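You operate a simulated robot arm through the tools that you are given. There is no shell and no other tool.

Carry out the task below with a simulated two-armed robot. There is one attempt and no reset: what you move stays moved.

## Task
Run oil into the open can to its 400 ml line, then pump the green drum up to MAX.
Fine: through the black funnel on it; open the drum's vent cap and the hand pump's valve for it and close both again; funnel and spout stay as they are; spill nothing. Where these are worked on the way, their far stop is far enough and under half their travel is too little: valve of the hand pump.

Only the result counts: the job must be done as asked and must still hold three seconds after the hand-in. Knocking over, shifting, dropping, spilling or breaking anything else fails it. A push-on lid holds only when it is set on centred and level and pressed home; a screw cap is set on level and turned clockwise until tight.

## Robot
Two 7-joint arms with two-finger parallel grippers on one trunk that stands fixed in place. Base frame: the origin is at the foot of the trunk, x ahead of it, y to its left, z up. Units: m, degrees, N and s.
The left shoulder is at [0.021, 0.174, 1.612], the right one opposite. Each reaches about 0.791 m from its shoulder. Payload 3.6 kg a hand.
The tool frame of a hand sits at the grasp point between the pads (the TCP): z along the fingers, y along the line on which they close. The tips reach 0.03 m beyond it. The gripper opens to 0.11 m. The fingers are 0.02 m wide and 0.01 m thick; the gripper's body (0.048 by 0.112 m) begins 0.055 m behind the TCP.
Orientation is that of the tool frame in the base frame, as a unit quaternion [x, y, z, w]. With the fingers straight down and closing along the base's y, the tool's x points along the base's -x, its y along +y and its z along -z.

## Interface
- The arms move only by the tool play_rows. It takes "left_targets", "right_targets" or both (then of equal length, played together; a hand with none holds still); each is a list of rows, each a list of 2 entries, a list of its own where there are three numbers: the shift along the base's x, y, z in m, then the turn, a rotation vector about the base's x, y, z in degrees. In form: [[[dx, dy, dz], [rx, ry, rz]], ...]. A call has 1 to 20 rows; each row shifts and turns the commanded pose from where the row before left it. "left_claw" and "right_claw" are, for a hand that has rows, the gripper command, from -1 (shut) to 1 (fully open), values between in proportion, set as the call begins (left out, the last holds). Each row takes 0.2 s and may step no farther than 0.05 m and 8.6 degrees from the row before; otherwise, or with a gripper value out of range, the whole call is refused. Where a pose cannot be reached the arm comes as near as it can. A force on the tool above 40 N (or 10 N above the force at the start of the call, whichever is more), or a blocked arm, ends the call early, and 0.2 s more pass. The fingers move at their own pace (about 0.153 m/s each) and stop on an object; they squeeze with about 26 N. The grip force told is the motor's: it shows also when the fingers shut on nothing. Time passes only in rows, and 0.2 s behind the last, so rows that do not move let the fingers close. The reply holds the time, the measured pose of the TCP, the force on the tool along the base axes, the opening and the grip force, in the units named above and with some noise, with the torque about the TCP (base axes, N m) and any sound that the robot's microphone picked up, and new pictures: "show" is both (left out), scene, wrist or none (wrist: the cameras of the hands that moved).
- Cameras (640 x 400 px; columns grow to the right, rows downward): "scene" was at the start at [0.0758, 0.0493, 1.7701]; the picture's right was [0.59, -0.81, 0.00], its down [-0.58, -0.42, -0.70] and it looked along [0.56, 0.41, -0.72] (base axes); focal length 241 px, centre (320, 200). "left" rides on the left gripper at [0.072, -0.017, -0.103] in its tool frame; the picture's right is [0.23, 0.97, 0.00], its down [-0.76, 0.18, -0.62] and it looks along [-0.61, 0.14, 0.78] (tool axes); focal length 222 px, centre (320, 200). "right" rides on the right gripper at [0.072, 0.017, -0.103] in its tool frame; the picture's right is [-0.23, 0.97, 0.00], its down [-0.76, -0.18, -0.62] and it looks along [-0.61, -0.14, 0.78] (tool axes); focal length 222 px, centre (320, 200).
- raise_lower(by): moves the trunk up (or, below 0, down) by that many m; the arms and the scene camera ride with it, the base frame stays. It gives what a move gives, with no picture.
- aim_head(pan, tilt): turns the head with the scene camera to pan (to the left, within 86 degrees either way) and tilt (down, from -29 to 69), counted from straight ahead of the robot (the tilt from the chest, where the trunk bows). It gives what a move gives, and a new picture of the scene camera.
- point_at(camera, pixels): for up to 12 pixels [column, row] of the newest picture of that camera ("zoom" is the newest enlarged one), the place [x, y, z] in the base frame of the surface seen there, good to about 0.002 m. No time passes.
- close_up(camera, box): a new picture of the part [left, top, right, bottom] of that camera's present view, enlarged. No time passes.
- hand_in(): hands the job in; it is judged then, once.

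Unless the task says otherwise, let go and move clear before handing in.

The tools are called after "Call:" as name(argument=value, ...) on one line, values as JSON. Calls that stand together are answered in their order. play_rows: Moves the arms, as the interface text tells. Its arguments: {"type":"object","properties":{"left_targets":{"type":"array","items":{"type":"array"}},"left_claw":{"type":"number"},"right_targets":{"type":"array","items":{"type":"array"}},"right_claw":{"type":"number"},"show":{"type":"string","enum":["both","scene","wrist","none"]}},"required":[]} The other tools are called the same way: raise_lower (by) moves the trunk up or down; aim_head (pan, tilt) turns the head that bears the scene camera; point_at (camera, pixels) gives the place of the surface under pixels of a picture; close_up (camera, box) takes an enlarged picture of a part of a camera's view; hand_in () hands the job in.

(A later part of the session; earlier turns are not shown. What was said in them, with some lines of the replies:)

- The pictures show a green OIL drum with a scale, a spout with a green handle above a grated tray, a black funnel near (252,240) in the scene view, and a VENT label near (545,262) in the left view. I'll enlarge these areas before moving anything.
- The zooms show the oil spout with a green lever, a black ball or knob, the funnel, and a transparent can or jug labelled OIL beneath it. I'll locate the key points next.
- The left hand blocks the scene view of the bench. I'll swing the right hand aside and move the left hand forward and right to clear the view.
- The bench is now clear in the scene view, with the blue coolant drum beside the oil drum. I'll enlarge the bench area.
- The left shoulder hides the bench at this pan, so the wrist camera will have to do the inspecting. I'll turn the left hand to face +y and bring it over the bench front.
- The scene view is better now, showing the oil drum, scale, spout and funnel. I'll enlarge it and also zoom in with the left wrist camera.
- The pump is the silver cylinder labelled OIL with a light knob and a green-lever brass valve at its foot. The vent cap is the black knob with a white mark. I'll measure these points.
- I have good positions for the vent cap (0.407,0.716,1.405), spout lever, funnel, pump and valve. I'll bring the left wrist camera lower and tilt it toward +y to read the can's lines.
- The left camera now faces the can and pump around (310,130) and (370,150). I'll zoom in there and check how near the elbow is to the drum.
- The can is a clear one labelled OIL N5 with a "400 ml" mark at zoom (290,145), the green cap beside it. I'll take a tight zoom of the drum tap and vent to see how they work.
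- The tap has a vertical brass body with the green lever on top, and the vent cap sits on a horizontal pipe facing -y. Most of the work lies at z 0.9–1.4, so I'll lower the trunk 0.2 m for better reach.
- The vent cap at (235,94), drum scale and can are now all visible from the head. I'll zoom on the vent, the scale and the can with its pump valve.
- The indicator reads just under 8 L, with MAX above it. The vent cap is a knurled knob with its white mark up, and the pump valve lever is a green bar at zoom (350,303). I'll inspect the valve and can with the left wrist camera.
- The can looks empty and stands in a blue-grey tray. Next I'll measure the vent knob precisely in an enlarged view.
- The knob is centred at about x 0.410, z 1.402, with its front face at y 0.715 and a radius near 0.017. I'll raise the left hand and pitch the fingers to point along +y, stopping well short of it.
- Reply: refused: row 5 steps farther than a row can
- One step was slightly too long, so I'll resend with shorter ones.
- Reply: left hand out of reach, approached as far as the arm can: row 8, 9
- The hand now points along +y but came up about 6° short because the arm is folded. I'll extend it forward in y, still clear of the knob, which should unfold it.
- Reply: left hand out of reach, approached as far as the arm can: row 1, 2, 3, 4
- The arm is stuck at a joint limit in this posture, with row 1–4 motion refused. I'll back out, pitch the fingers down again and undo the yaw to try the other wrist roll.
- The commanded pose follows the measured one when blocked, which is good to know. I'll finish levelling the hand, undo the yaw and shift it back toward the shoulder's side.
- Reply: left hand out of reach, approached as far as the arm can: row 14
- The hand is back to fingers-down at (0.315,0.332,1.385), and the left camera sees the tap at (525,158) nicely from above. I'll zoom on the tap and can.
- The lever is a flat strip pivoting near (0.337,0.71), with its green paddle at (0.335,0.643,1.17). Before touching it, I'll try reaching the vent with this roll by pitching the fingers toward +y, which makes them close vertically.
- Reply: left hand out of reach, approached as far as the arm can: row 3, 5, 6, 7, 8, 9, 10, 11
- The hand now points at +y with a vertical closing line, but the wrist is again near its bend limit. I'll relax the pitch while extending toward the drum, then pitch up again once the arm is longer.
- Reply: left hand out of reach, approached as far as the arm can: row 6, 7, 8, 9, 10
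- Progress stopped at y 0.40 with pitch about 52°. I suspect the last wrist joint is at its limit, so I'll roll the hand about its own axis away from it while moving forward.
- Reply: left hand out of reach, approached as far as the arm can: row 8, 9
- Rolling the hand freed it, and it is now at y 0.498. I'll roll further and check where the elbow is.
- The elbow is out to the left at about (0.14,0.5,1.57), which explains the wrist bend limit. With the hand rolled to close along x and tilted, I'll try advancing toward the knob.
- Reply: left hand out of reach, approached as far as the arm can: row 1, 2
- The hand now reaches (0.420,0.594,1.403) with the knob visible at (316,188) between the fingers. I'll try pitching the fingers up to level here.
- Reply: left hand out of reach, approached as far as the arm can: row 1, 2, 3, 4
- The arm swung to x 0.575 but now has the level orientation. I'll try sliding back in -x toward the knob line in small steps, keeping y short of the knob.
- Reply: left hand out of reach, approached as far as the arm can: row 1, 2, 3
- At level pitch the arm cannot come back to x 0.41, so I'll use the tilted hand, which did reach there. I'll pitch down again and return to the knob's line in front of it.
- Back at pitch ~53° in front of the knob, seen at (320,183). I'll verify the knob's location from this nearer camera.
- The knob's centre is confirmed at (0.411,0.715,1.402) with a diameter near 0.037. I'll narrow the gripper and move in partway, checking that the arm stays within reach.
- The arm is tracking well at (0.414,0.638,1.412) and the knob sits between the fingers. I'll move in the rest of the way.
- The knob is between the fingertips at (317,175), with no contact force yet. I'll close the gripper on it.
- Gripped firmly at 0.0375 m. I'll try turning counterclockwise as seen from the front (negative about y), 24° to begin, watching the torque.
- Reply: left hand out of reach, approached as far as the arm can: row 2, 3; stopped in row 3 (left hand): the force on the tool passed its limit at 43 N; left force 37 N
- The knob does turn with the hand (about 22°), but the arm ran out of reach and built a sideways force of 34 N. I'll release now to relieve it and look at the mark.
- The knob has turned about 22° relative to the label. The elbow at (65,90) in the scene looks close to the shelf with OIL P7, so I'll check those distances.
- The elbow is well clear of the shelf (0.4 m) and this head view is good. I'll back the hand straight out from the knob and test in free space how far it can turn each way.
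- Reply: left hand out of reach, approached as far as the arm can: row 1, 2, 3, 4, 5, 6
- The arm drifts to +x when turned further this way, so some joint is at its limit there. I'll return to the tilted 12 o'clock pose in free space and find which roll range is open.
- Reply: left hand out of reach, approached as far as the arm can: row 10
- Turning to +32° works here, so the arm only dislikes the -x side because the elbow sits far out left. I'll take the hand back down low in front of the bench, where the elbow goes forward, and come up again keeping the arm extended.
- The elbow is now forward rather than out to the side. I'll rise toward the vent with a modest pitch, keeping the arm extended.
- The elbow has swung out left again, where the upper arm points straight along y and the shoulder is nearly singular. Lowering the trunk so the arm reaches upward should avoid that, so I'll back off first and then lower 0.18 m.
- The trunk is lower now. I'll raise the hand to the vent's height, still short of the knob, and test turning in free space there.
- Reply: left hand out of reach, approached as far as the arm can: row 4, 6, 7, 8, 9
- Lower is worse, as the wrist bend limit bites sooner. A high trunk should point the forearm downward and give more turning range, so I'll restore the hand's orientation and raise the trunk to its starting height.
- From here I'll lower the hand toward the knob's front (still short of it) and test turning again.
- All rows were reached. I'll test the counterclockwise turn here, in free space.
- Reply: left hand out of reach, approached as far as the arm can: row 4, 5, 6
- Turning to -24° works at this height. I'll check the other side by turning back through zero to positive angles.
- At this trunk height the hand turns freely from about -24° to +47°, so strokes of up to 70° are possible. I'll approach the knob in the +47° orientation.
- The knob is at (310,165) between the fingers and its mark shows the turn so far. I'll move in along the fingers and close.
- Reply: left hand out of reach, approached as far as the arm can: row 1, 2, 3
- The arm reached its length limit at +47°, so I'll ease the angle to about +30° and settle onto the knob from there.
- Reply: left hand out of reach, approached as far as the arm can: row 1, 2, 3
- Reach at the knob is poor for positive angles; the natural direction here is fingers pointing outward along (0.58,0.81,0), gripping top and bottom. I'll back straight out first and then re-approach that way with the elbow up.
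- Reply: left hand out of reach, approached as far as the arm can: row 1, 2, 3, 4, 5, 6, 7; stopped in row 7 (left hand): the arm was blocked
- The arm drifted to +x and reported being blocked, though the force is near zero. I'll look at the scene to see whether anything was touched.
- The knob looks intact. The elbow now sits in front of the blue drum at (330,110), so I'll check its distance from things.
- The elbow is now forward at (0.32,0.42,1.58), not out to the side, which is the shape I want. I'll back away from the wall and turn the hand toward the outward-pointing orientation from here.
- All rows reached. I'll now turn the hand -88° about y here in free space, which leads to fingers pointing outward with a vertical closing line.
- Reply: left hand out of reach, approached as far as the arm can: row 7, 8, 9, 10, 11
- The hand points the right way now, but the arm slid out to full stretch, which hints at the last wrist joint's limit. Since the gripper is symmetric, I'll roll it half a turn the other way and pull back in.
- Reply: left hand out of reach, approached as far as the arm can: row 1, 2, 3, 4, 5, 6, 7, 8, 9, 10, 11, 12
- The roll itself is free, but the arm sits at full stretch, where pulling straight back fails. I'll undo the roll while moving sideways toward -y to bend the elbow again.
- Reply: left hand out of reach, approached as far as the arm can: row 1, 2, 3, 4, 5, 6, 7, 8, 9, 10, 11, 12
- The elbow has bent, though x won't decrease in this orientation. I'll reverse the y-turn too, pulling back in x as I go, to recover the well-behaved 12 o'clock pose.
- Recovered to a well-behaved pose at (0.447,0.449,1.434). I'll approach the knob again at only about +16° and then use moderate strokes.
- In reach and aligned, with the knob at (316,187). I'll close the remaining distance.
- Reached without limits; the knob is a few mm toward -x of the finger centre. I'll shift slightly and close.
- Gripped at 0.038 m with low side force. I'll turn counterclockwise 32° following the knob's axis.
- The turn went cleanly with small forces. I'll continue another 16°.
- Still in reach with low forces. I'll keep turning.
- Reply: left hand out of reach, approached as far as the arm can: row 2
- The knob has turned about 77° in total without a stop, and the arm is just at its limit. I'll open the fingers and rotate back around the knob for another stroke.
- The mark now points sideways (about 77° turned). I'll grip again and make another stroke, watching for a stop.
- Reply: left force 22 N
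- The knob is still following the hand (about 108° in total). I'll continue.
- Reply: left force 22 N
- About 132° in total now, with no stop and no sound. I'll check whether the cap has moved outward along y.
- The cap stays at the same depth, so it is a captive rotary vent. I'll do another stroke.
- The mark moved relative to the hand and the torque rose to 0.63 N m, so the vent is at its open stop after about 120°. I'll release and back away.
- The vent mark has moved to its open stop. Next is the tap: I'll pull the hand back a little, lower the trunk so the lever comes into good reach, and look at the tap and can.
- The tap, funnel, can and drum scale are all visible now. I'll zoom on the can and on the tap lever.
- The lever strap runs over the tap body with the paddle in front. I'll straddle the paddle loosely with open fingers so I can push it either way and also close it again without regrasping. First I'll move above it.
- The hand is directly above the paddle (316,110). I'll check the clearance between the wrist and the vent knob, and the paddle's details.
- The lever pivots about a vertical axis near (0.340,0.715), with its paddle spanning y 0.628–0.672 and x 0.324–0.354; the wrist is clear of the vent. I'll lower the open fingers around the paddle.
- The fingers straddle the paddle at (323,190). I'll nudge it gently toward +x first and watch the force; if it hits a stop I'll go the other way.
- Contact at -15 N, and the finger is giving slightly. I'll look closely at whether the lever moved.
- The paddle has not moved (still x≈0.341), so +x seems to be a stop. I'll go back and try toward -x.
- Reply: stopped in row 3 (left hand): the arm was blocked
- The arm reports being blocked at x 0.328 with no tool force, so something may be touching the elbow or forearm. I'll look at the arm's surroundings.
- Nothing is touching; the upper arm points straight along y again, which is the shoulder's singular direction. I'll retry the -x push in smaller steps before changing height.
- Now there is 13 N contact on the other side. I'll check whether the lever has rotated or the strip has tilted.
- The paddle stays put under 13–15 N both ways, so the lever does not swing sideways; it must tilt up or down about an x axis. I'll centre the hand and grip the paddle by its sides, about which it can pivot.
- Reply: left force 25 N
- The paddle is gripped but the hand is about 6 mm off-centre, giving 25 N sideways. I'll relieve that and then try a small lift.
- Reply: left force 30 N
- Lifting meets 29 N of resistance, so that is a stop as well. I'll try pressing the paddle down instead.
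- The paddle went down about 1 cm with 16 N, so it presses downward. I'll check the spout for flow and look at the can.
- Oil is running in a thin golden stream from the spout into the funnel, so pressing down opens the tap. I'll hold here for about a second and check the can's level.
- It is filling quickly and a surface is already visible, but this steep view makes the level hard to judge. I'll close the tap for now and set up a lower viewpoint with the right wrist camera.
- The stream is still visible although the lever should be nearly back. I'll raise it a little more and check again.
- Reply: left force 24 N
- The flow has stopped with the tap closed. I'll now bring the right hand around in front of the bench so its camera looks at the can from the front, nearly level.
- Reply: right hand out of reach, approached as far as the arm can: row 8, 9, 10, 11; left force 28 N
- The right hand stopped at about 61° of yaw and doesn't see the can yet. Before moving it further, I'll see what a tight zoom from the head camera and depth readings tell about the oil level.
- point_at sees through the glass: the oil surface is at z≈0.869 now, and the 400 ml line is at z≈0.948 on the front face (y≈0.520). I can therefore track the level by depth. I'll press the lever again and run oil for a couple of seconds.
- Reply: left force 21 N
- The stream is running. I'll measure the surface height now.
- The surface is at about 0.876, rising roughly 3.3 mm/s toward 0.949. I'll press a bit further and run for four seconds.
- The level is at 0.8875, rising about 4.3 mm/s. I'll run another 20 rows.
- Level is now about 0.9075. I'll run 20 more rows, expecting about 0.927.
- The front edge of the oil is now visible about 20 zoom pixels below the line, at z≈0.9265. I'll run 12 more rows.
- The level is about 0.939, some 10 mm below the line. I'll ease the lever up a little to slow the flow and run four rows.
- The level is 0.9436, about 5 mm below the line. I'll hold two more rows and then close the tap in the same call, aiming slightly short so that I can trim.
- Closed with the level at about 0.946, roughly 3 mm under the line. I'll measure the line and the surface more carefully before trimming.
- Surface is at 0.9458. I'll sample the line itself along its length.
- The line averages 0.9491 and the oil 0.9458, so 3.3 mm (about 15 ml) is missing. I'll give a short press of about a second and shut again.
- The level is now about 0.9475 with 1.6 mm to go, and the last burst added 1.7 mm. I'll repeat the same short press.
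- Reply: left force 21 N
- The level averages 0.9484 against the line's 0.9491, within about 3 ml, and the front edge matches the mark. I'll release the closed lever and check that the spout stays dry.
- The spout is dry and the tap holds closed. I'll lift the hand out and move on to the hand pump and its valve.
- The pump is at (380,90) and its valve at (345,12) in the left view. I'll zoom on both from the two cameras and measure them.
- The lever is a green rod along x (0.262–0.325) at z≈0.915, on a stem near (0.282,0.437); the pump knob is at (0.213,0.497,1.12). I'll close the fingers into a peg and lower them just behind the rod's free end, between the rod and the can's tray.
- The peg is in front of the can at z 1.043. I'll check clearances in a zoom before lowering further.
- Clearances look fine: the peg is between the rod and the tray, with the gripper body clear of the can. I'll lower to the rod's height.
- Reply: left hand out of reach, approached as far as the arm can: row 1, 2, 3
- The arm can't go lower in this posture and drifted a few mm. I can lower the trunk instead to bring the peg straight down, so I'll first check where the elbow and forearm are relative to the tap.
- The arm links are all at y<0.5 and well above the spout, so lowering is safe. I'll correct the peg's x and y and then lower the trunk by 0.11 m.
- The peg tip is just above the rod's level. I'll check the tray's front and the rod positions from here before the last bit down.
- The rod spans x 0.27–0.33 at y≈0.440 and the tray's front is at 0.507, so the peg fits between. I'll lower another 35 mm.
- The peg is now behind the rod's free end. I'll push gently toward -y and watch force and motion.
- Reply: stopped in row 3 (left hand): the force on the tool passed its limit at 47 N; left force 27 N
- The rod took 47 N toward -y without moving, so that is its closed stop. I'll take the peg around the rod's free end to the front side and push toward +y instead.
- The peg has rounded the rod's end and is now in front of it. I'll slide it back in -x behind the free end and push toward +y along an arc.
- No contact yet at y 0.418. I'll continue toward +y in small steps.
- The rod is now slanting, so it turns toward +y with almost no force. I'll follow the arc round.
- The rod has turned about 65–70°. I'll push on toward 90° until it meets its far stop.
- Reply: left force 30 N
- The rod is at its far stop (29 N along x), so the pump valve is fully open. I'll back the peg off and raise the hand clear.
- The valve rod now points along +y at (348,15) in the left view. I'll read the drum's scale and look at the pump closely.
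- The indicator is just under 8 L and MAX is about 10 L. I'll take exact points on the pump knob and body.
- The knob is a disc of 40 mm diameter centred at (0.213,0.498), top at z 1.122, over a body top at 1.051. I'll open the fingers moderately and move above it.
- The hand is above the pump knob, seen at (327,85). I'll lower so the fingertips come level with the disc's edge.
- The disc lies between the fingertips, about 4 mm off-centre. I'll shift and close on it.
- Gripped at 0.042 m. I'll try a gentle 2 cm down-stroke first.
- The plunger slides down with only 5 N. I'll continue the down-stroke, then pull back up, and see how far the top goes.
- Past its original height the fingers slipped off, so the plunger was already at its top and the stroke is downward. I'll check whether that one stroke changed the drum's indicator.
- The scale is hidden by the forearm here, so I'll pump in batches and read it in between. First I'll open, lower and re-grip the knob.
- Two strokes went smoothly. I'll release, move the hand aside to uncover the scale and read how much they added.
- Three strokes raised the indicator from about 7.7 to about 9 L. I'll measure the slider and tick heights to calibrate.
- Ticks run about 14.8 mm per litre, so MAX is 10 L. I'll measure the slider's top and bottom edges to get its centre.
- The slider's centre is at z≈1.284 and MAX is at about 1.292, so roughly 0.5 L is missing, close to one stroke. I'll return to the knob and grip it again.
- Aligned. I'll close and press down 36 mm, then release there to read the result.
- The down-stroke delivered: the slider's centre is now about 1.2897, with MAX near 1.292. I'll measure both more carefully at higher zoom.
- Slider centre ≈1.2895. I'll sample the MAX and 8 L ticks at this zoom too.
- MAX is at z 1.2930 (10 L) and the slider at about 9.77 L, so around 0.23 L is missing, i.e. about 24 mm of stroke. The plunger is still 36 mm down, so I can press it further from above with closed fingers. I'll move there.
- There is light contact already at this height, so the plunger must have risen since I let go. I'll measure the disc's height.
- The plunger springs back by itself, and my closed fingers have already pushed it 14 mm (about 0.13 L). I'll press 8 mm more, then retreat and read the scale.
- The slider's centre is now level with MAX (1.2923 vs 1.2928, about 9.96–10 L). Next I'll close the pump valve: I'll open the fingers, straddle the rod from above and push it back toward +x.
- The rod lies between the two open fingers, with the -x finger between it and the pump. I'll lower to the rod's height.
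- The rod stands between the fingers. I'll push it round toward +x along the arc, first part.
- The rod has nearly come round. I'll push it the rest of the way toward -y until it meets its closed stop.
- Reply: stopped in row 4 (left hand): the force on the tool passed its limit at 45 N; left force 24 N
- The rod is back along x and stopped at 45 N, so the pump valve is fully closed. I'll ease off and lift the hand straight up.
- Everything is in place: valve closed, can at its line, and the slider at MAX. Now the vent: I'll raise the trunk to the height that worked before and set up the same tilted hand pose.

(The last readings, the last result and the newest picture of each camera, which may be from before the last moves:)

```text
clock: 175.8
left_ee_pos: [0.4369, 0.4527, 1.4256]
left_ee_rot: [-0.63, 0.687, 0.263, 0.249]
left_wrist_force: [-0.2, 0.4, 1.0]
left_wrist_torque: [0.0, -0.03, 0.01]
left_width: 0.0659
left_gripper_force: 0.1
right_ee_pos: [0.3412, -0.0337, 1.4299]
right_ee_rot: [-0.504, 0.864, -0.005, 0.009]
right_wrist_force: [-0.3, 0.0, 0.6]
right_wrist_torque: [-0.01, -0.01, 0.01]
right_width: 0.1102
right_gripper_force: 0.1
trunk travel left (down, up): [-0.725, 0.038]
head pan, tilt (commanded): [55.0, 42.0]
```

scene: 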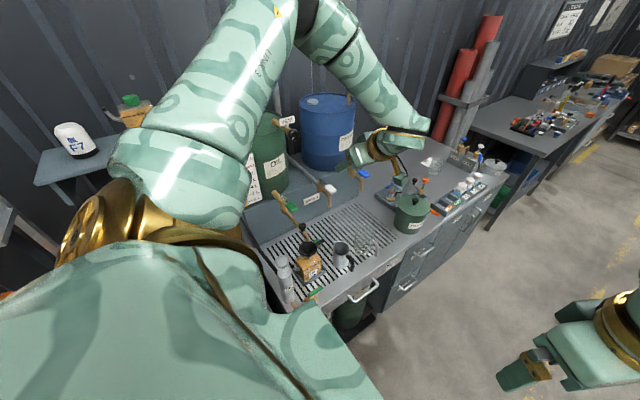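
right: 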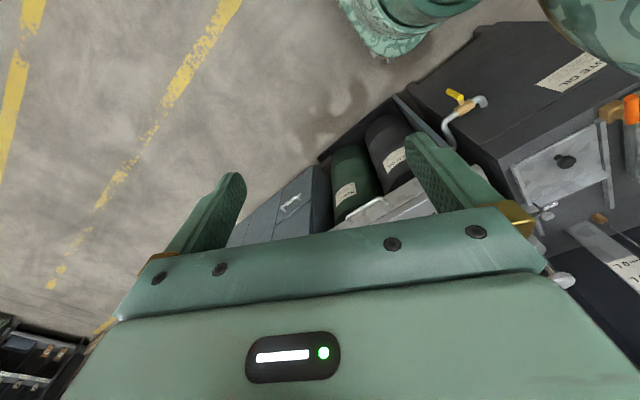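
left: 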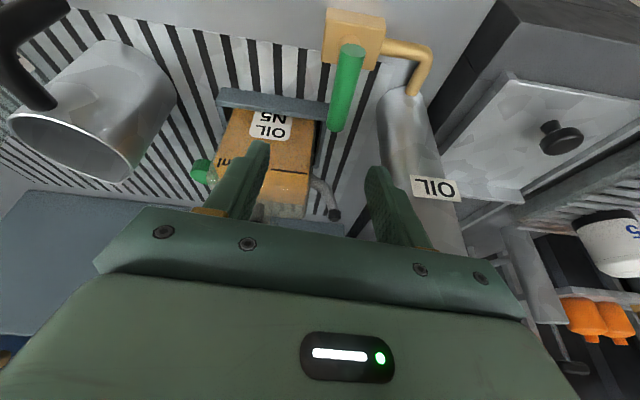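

The posture matches the earlier successful one. I'll approach the vent knob as before, at about +16°.

Call:
play_rows(left_targets=[[[-0.0035, 0.034, 0.0], [0, 4, 0]], [[-0.0035, 0.034, 0.0], [0, 4, 0]], [[-0.0035, 0.034, 0.0], [0, 4, 0]], [[-0.0035, 0.034, 0.0], [0, 4, 0]], [[-0.0035, 0.034, 0.0], [0, 0, 0]]], show="wrist")

```text
clock: 177.0
left_ee_pos: [0.4214, 0.6237, 1.4238]
left_ee_rot: [-0.587, 0.716, 0.348, 0.15]
left_wrist_force: [-0.3, 0.1, -0.2]
left_wrist_torque: [-0.03, -0.04, 0.01]
left_width: 0.0659
left_gripper_force: 0.1
right_ee_pos: [0.3398, -0.0333, 1.43]
right_ee_rot: [-0.503, 0.864, -0.004, 0.008]
right_wrist_force: [-0.4, 0.2, -0.4]
right_wrist_torque: [0.01, -0.02, 0.0]
right_width: 0.11
right_gripper_force: 0.1
trunk travel left (down, up): [-0.725, 0.038]
head pan, tilt (commanded): [55.0, 42.0]
```

left: 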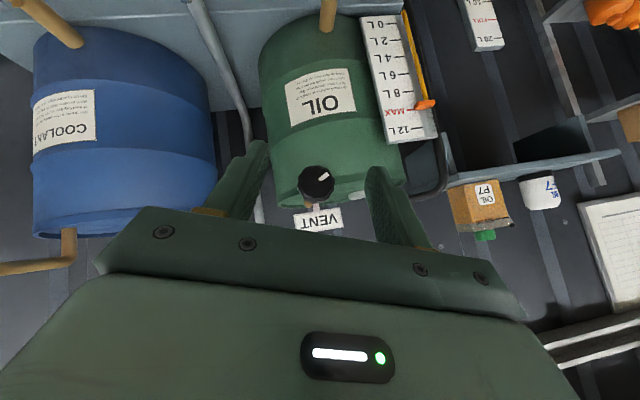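

Aligned as before with the knob at (316,182). I'll move in around it.

Call:
play_rows(left_targets=[[[-0.0019, 0.0231, -0.0034], [0, 0, 0]], [[-0.0019, 0.0231, -0.0034], [0, 0, 0]], [[-0.0019, 0.0231, -0.0034], [0, 0, 0]], [[-0.0019, 0.0225, -0.0034], [0, 0, 0]]], show="wrist")

```text
clock: 178.0
left_ee_pos: [0.4134, 0.7135, 1.4097]
left_ee_rot: [-0.587, 0.716, 0.348, 0.151]
left_wrist_force: [-1.0, 0.4, 0.6]
left_wrist_torque: [0.01, 0.0, 0.01]
left_width: 0.0661
left_gripper_force: 0.1
right_ee_pos: [0.3407, -0.0326, 1.4291]
right_ee_rot: [-0.504, 0.864, -0.005, 0.009]
right_wrist_force: [-0.3, -0.2, 0.1]
right_wrist_torque: [-0.04, 0.02, 0.0]
right_width: 0.1101
right_gripper_force: 0.1
trunk travel left (down, up): [-0.725, 0.038]
head pan, tilt (commanded): [55.0, 42.0]
```

left: 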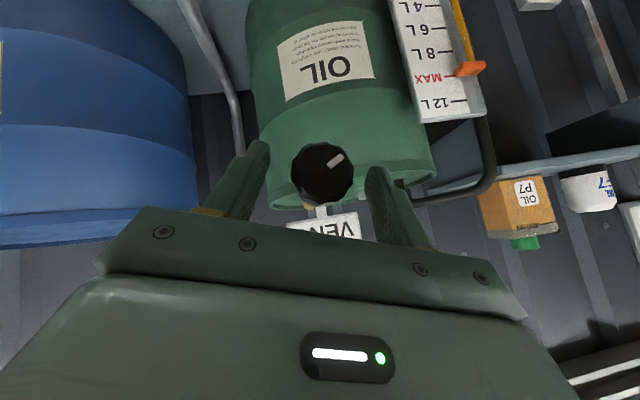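

In position. With the fingers still open I'll rotate around the knob to about -32°, ready for a clockwise closing stroke.

Call:
play_rows(left_targets=[[[-0.0011, 0.001, 0.0003], [0, -8, 0]], [[-0.0012, 0.001, 0.0002], [0, -8, 0]], [[-0.0011, 0, 0], [0, -8, 0]], [[-0.0012, 0, -0.0002], [0, -8, 0]], [[-0.0011, 0, -0.0003], [0, -8, 0]], [[-0.001, 0, -0.0005], [0, -8, 0]]], show="wrist")

```text
clock: 179.4
left_ee_pos: [0.4031, 0.716, 1.4103]
left_ee_rot: [0.679, -0.591, -0.078, -0.428]
left_wrist_force: [0.0, -0.2, -0.8]
left_wrist_torque: [-0.01, -0.02, 0.0]
left_width: 0.0662
left_gripper_force: 0.0
right_ee_pos: [0.3387, -0.0324, 1.4296]
right_ee_rot: [-0.504, 0.864, -0.005, 0.009]
right_wrist_force: [0.1, 0.5, 0.2]
right_wrist_torque: [-0.04, 0.0, -0.01]
right_width: 0.1102
right_gripper_force: 0.0
trunk travel left (down, up): [-0.725, 0.038]
head pan, tilt (commanded): [55.0, 42.0]
```

left: 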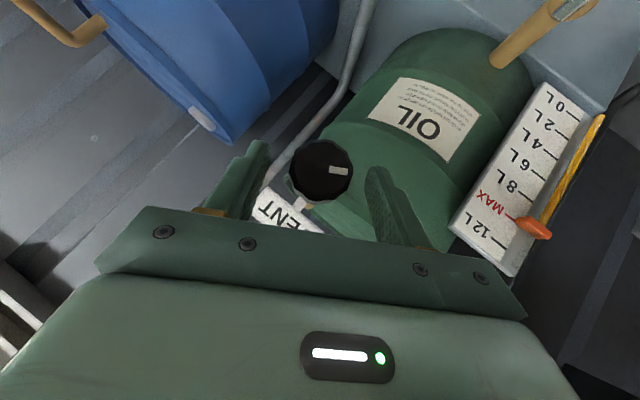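

Ready. I'll close on the knob and turn it clockwise (positive about y) by 48°.

Call:
play_rows(left_targets=[[[0.001, 0, -0.001], [0, 0, 0]], [[0, 0, 0], [0, 0, 0]], [[0, 0, 0], [0, 0, 0]], [[0.001, 0, 0.0005], [0, 8, 0]], [[0.0011, 0, 0.0003], [0, 8, 0]], [[0.0012, 0, 0.0002], [0, 8, 0]], [[0.0011, 0, 0], [0, 8, 0]], [[0.0012, 0, -0.0002], [0, 8, 0]], [[0.0011, 0, -0.0003], [0, 8, 0]]], left_claw=-1, show="wrist")

```text
clock: 181.4
left_ee_pos: [0.4134, 0.7147, 1.4088]
left_ee_rot: [-0.588, 0.715, 0.348, 0.151]
left_wrist_force: [-1.5, -3.4, -7.1]
left_wrist_torque: [0.85, 0.0, 0.81]
left_width: 0.0384
left_gripper_force: 45.5
right_ee_pos: [0.3403, -0.033, 1.4292]
right_ee_rot: [-0.504, 0.864, -0.004, 0.009]
right_wrist_force: [0.9, -0.3, 0.3]
right_wrist_torque: [-0.03, 0.01, 0.01]
right_width: 0.11
right_gripper_force: 0.1
trunk travel left (down, up): [-0.725, 0.038]
head pan, tilt (commanded): [55.0, 42.0]
```

left: 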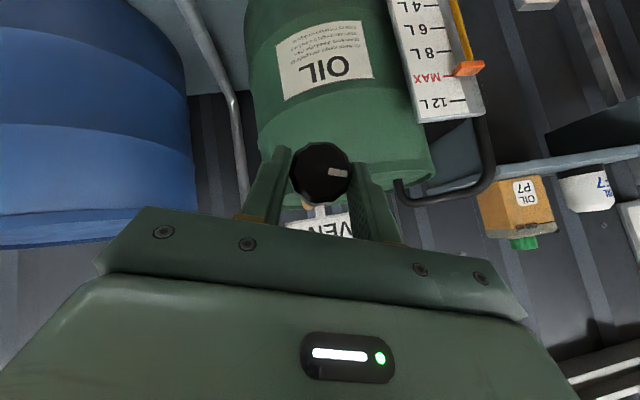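

The knob turned with the hand (48° closed). I'll open, rotate back and repeat the stroke.

Call:
play_rows(left_targets=[[[0, 0, 0], [0, 0, 0]], [[0, 0, 0], [0, 0, 0]], [[-0.0011, 0, 0.0003], [0, -8, 0]], [[-0.0012, 0, 0.0002], [0, -8, 0]], [[-0.0011, 0, 0], [0, -8, 0]], [[-0.0012, 0, -0.0002], [0, -8, 0]], [[-0.0011, 0, -0.0003], [0, -8, 0]], [[-0.001, 0, -0.0005], [0, -8, 0]]], left_claw=0.2, show="none")

Call:
play_rows(left_targets=[[[0.001, 0, -0.001], [0, 0, 0]], [[0, 0, 0], [0, 0, 0]], [[0, 0, 0], [0, 0, 0]], [[0.001, 0, 0.0005], [0, 8, 0]], [[0.0011, 0, 0.0003], [0, 8, 0]], [[0.0012, 0, 0.0002], [0, 8, 0]], [[0.0011, 0, 0], [0, 8, 0]], [[0.0012, 0, -0.0002], [0, 8, 0]], [[0.0011, 0, -0.0003], [0, 8, 0]]], left_claw=-1, show="wrist")

```text
clock: 183.2
left_ee_pos: [0.4034, 0.7171, 1.4103]
left_ee_rot: [0.679, -0.591, -0.078, -0.428]
left_wrist_force: [-1.4, -0.3, -0.2]
left_wrist_torque: [-0.04, -0.03, 0.04]
left_width: 0.0659
left_gripper_force: 0.0
right_ee_pos: [0.3389, -0.0323, 1.4303]
right_ee_rot: [-0.503, 0.864, -0.004, 0.008]
right_wrist_force: [0.0, 0.2, -0.6]
right_wrist_torque: [0.02, -0.01, -0.01]
right_width: 0.11
right_gripper_force: 0.0
trunk travel left (down, up): [-0.725, 0.038]
head pan, tilt (commanded): [55.0, 42.0]
```

```text
clock: 185.2
left_ee_pos: [0.4134, 0.7149, 1.4107]
left_ee_rot: [-0.587, 0.715, 0.349, 0.151]
left_wrist_force: [-0.5, 4.2, 6.1]
left_wrist_torque: [0.83, 0.06, 0.96]
left_width: 0.038
left_gripper_force: 44.9
right_ee_pos: [0.3401, -0.0345, 1.4297]
right_ee_rot: [-0.504, 0.864, -0.004, 0.009]
right_wrist_force: [-1.0, 0.5, 0.9]
right_wrist_torque: [0.03, 0.02, 0.04]
right_width: 0.1098
right_gripper_force: 0.1
trunk travel left (down, up): [-0.725, 0.038]
head pan, tilt (commanded): [55.0, 42.0]
```

left: 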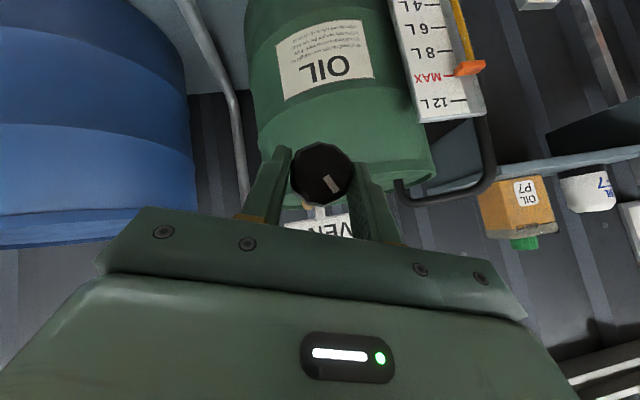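

The mark has moved on, about 96° closed. A third stroke should bring it to its stop.

Call:
play_rows(left_targets=[[[0, 0, 0], [0, 0, 0]], [[0, 0, 0], [0, 0, 0]], [[-0.0011, 0, 0.0003], [0, -8, 0]], [[-0.0012, 0, 0.0002], [0, -8, 0]], [[-0.0011, 0, 0], [0, -8, 0]], [[-0.0012, 0, -0.0002], [0, -8, 0]], [[-0.0011, 0, -0.0003], [0, -8, 0]], [[-0.001, 0, -0.0005], [0, -8, 0]]], left_claw=0.2, show="none")

Call:
play_rows(left_targets=[[[0.001, 0, -0.001], [0, 0, 0]], [[0, 0, 0], [0, 0, 0]], [[0, 0, 0], [0, 0, 0]], [[0.001, 0, 0.0005], [0, 8, 0]], [[0.0011, 0, 0.0003], [0, 8, 0]], [[0.0012, 0, 0.0002], [0, 8, 0]], [[0.0011, 0, 0], [0, 8, 0]], [[0.0012, 0, -0.0002], [0, 8, 0]], [[0.0011, 0, -0.0003], [0, 8, 0]]], left_claw=-1, show="wrist")

```text
clock: 187.0
left_ee_pos: [0.4061, 0.7165, 1.4084]
left_ee_rot: [0.68, -0.59, -0.078, -0.428]
left_wrist_force: [-0.4, -0.1, -0.4]
left_wrist_torque: [0.02, -0.03, -0.07]
left_width: 0.0659
left_gripper_force: 0.1
right_ee_pos: [0.338, -0.0331, 1.4302]
right_ee_rot: [-0.504, 0.864, -0.005, 0.009]
right_wrist_force: [-0.5, 0.4, 0.3]
right_wrist_torque: [0.0, -0.01, -0.01]
right_width: 0.1099
right_gripper_force: 0.1
trunk travel left (down, up): [-0.725, 0.038]
head pan, tilt (commanded): [55.0, 42.0]
```

```text
clock: 189.0
left_ee_pos: [0.4121, 0.7148, 1.4108]
left_ee_rot: [-0.588, 0.714, 0.349, 0.15]
left_wrist_force: [-6.2, 0.8, 1.2]
left_wrist_torque: [0.79, -0.41, 0.64]
left_width: 0.038
left_gripper_force: 45.3
right_ee_pos: [0.3408, -0.0338, 1.4305]
right_ee_rot: [-0.504, 0.864, -0.005, 0.01]
right_wrist_force: [0.3, -0.2, 0.7]
right_wrist_torque: [0.0, 0.03, -0.02]
right_width: 0.11
right_gripper_force: 0.1
trunk travel left (down, up): [-0.725, 0.038]
head pan, tilt (commanded): [55.0, 42.0]
```

left: 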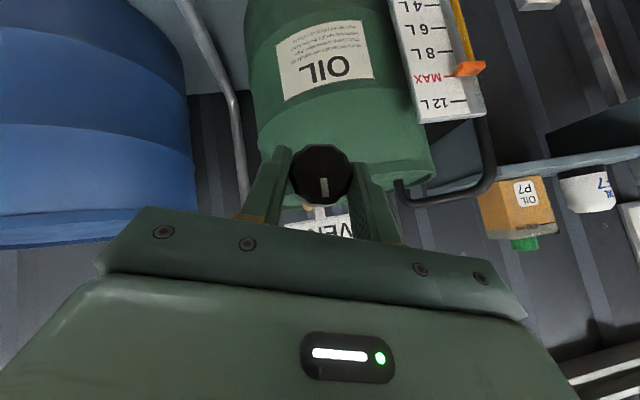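

Torque has built up (-0.41 N m about y), suggesting the closed stop. I'll zoom in to compare the mark with the VENT label.

Call:
close_up(camera="left", box=[260, 120, 380, 240])

Call:
point_at(camera="zoom", pixels=[[320, 200], [325, 240], [330, 225], [270, 170], [370, 170], [320, 120], [305, 270]])

```text
3.33 times, centred on (320, 180) of left
```

zoom: 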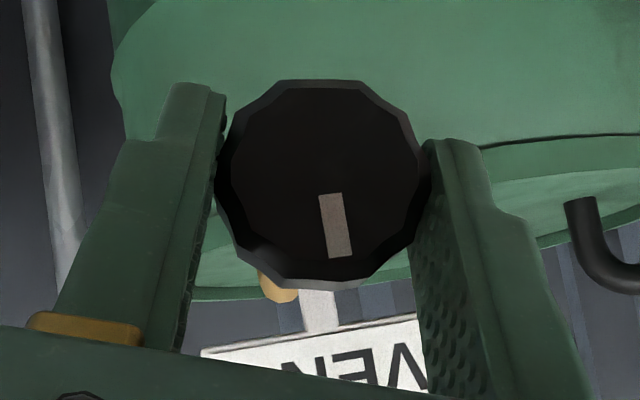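

```text
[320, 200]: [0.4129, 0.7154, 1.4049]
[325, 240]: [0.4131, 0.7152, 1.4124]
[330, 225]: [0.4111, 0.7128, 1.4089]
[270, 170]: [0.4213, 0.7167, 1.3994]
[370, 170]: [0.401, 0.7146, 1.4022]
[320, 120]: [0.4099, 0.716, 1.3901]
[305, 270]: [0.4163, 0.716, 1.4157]
```

I'll sample the mark itself to compute its angle.

Call:
point_at(camera="zoom", pixels=[[331, 205], [334, 215], [337, 228], [339, 240], [342, 250], [318, 185]])

```text
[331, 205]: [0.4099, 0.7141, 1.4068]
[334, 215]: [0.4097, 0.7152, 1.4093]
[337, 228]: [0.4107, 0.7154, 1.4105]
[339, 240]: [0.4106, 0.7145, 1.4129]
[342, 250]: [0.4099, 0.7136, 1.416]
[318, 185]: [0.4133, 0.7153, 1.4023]
```

The mark stands straight up again, exactly as at the start, so the vent is fully closed and tight. I'll release and back the hand away.

Call:
play_rows(left_targets=[[[0, 0, 0], [0, 0, 0]], [[0, 0, 0], [0, 0, 0]], [[0.001, -0.02, 0.002], [0, 0, 0]], [[0.001, -0.03, 0.003], [0, 0, 0]], [[0.001, -0.03, 0.003], [0, -4, 0]], [[0.002, -0.03, 0.003], [0, -4, 0]], [[0.002, -0.03, 0.003], [0, -4, 0]], [[0.004, -0.03, 0.003], [0, -4, 0]], [[0.006, -0.03, 0.0], [0, 0, 0]], [[0.006, -0.03, 0.0], [0, 0, 0]]], left_claw=0.2, show="both")

```text
clock: 191.2
left_ee_pos: [0.4383, 0.4823, 1.4278]
left_ee_rot: [-0.63, 0.687, 0.263, 0.249]
left_wrist_force: [-0.1, -0.7, 0.1]
left_wrist_torque: [0.0, 0.01, -0.03]
left_width: 0.066
left_gripper_force: 0.1
right_ee_pos: [0.3412, -0.0356, 1.4283]
right_ee_rot: [-0.503, 0.864, -0.005, 0.009]
right_wrist_force: [0.5, 0.5, -1.0]
right_wrist_torque: [0.01, 0.02, 0.04]
right_width: 0.1099
right_gripper_force: 0.1
trunk travel left (down, up): [-0.725, 0.038]
head pan, tilt (commanded): [55.0, 42.0]
```

scene: 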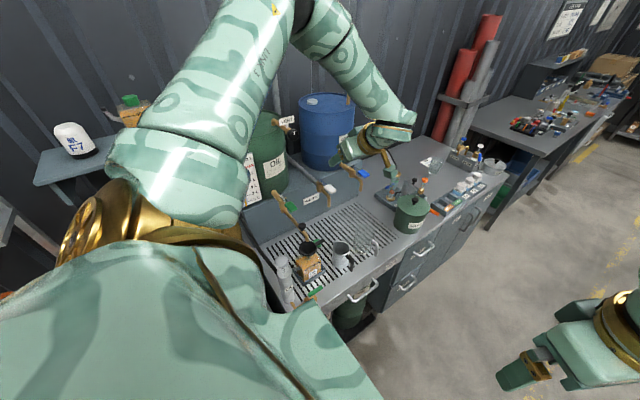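
left: 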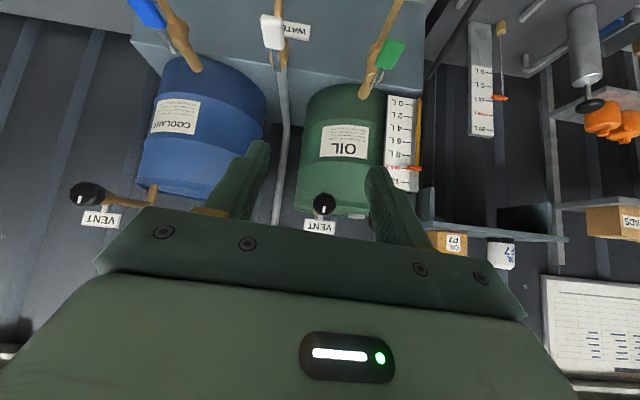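

The vent's mark now matches the untouched blue one. I'll do a final check of the can, spout, pump valve and drum scale.

Call:
close_up(camera="scene", box=[265, 185, 355, 305])

Call:
close_up(camera="left", box=[300, 20, 440, 240])

Call:
close_up(camera="scene", box=[294, 238, 326, 282])

Call:
point_at(camera="zoom", pixels=[[260, 200], [280, 190], [300, 210], [320, 200], [250, 210], [290, 230], [330, 230], [270, 225], [310, 180], [340, 200], [240, 190], [300, 250]])

```text
3.33 times, centred on (310, 245) of scene
```

zoom: 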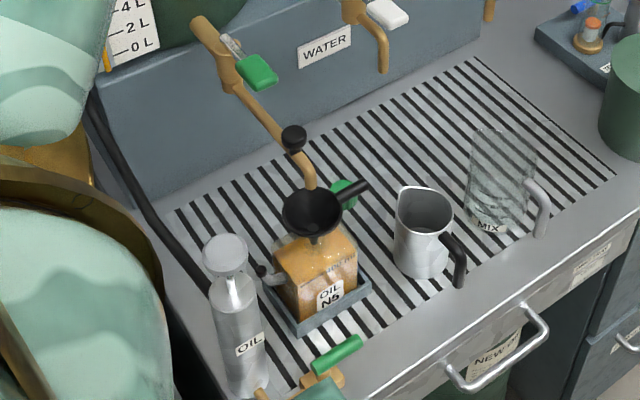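

```text
1.82 times, centred on (370, 130) of left
```

zoom: 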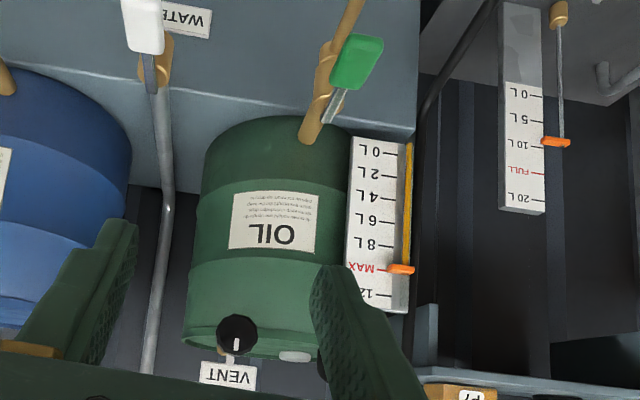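

```text
9.09 times, centred on (310, 260) of scene
```

zoom: 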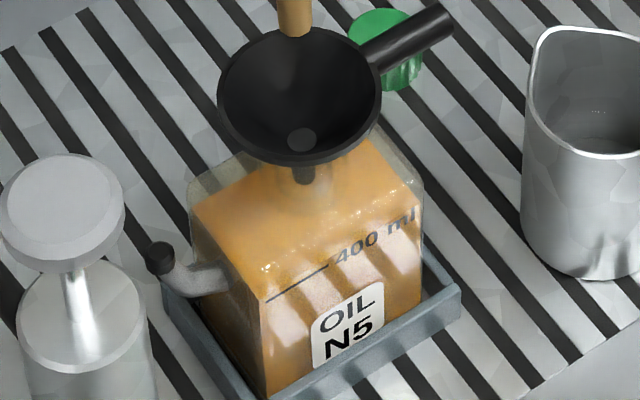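

```text
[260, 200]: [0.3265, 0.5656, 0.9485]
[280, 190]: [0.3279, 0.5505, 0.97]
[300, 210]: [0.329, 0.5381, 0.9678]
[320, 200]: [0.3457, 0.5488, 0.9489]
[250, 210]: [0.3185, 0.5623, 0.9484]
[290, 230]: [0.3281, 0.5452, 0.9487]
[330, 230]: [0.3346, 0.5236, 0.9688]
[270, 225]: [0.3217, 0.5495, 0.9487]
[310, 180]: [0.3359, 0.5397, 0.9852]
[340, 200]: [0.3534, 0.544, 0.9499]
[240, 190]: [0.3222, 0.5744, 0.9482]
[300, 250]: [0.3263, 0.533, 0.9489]
```

The can's oil is at 0.9488 against the line's 0.9491, and the spout is dry. The drum's slider sits at MAX, and the pump valve and vent are closed. Funnel, spout and everything else are in place, both hands are clear, so I'll hand in.

Call:
hand_in()

```text
The job is handed in.
```

The job is handed in, and every check I made just before that looked right.

- **Can:** the oil stands at its 400 ml line, to within about 2 ml by my reading. It was run in through the black funnel. I saw no oil on the bench, and the spout is dry.
- **Drum:** the slider read about 9.95–10 L, and MAX is at 10 L.
- **Pump valve:** I opened it to its far stop for pumping, then pushed it back to its closed stop.
- **Vent cap:** I opened it to its stop before running the oil, and it stayed open through the pumping. It is turned clockwise to its closed stop again, with its mark upright as at the start.
- **Other items:** the tap is closed. I never touched the funnel or spout, and nothing on the bench looked out of place. Both hands are clear.

While I was working out the vent, the arm was once reported blocked near the drums. The force reading was near zero and I could see no damage.
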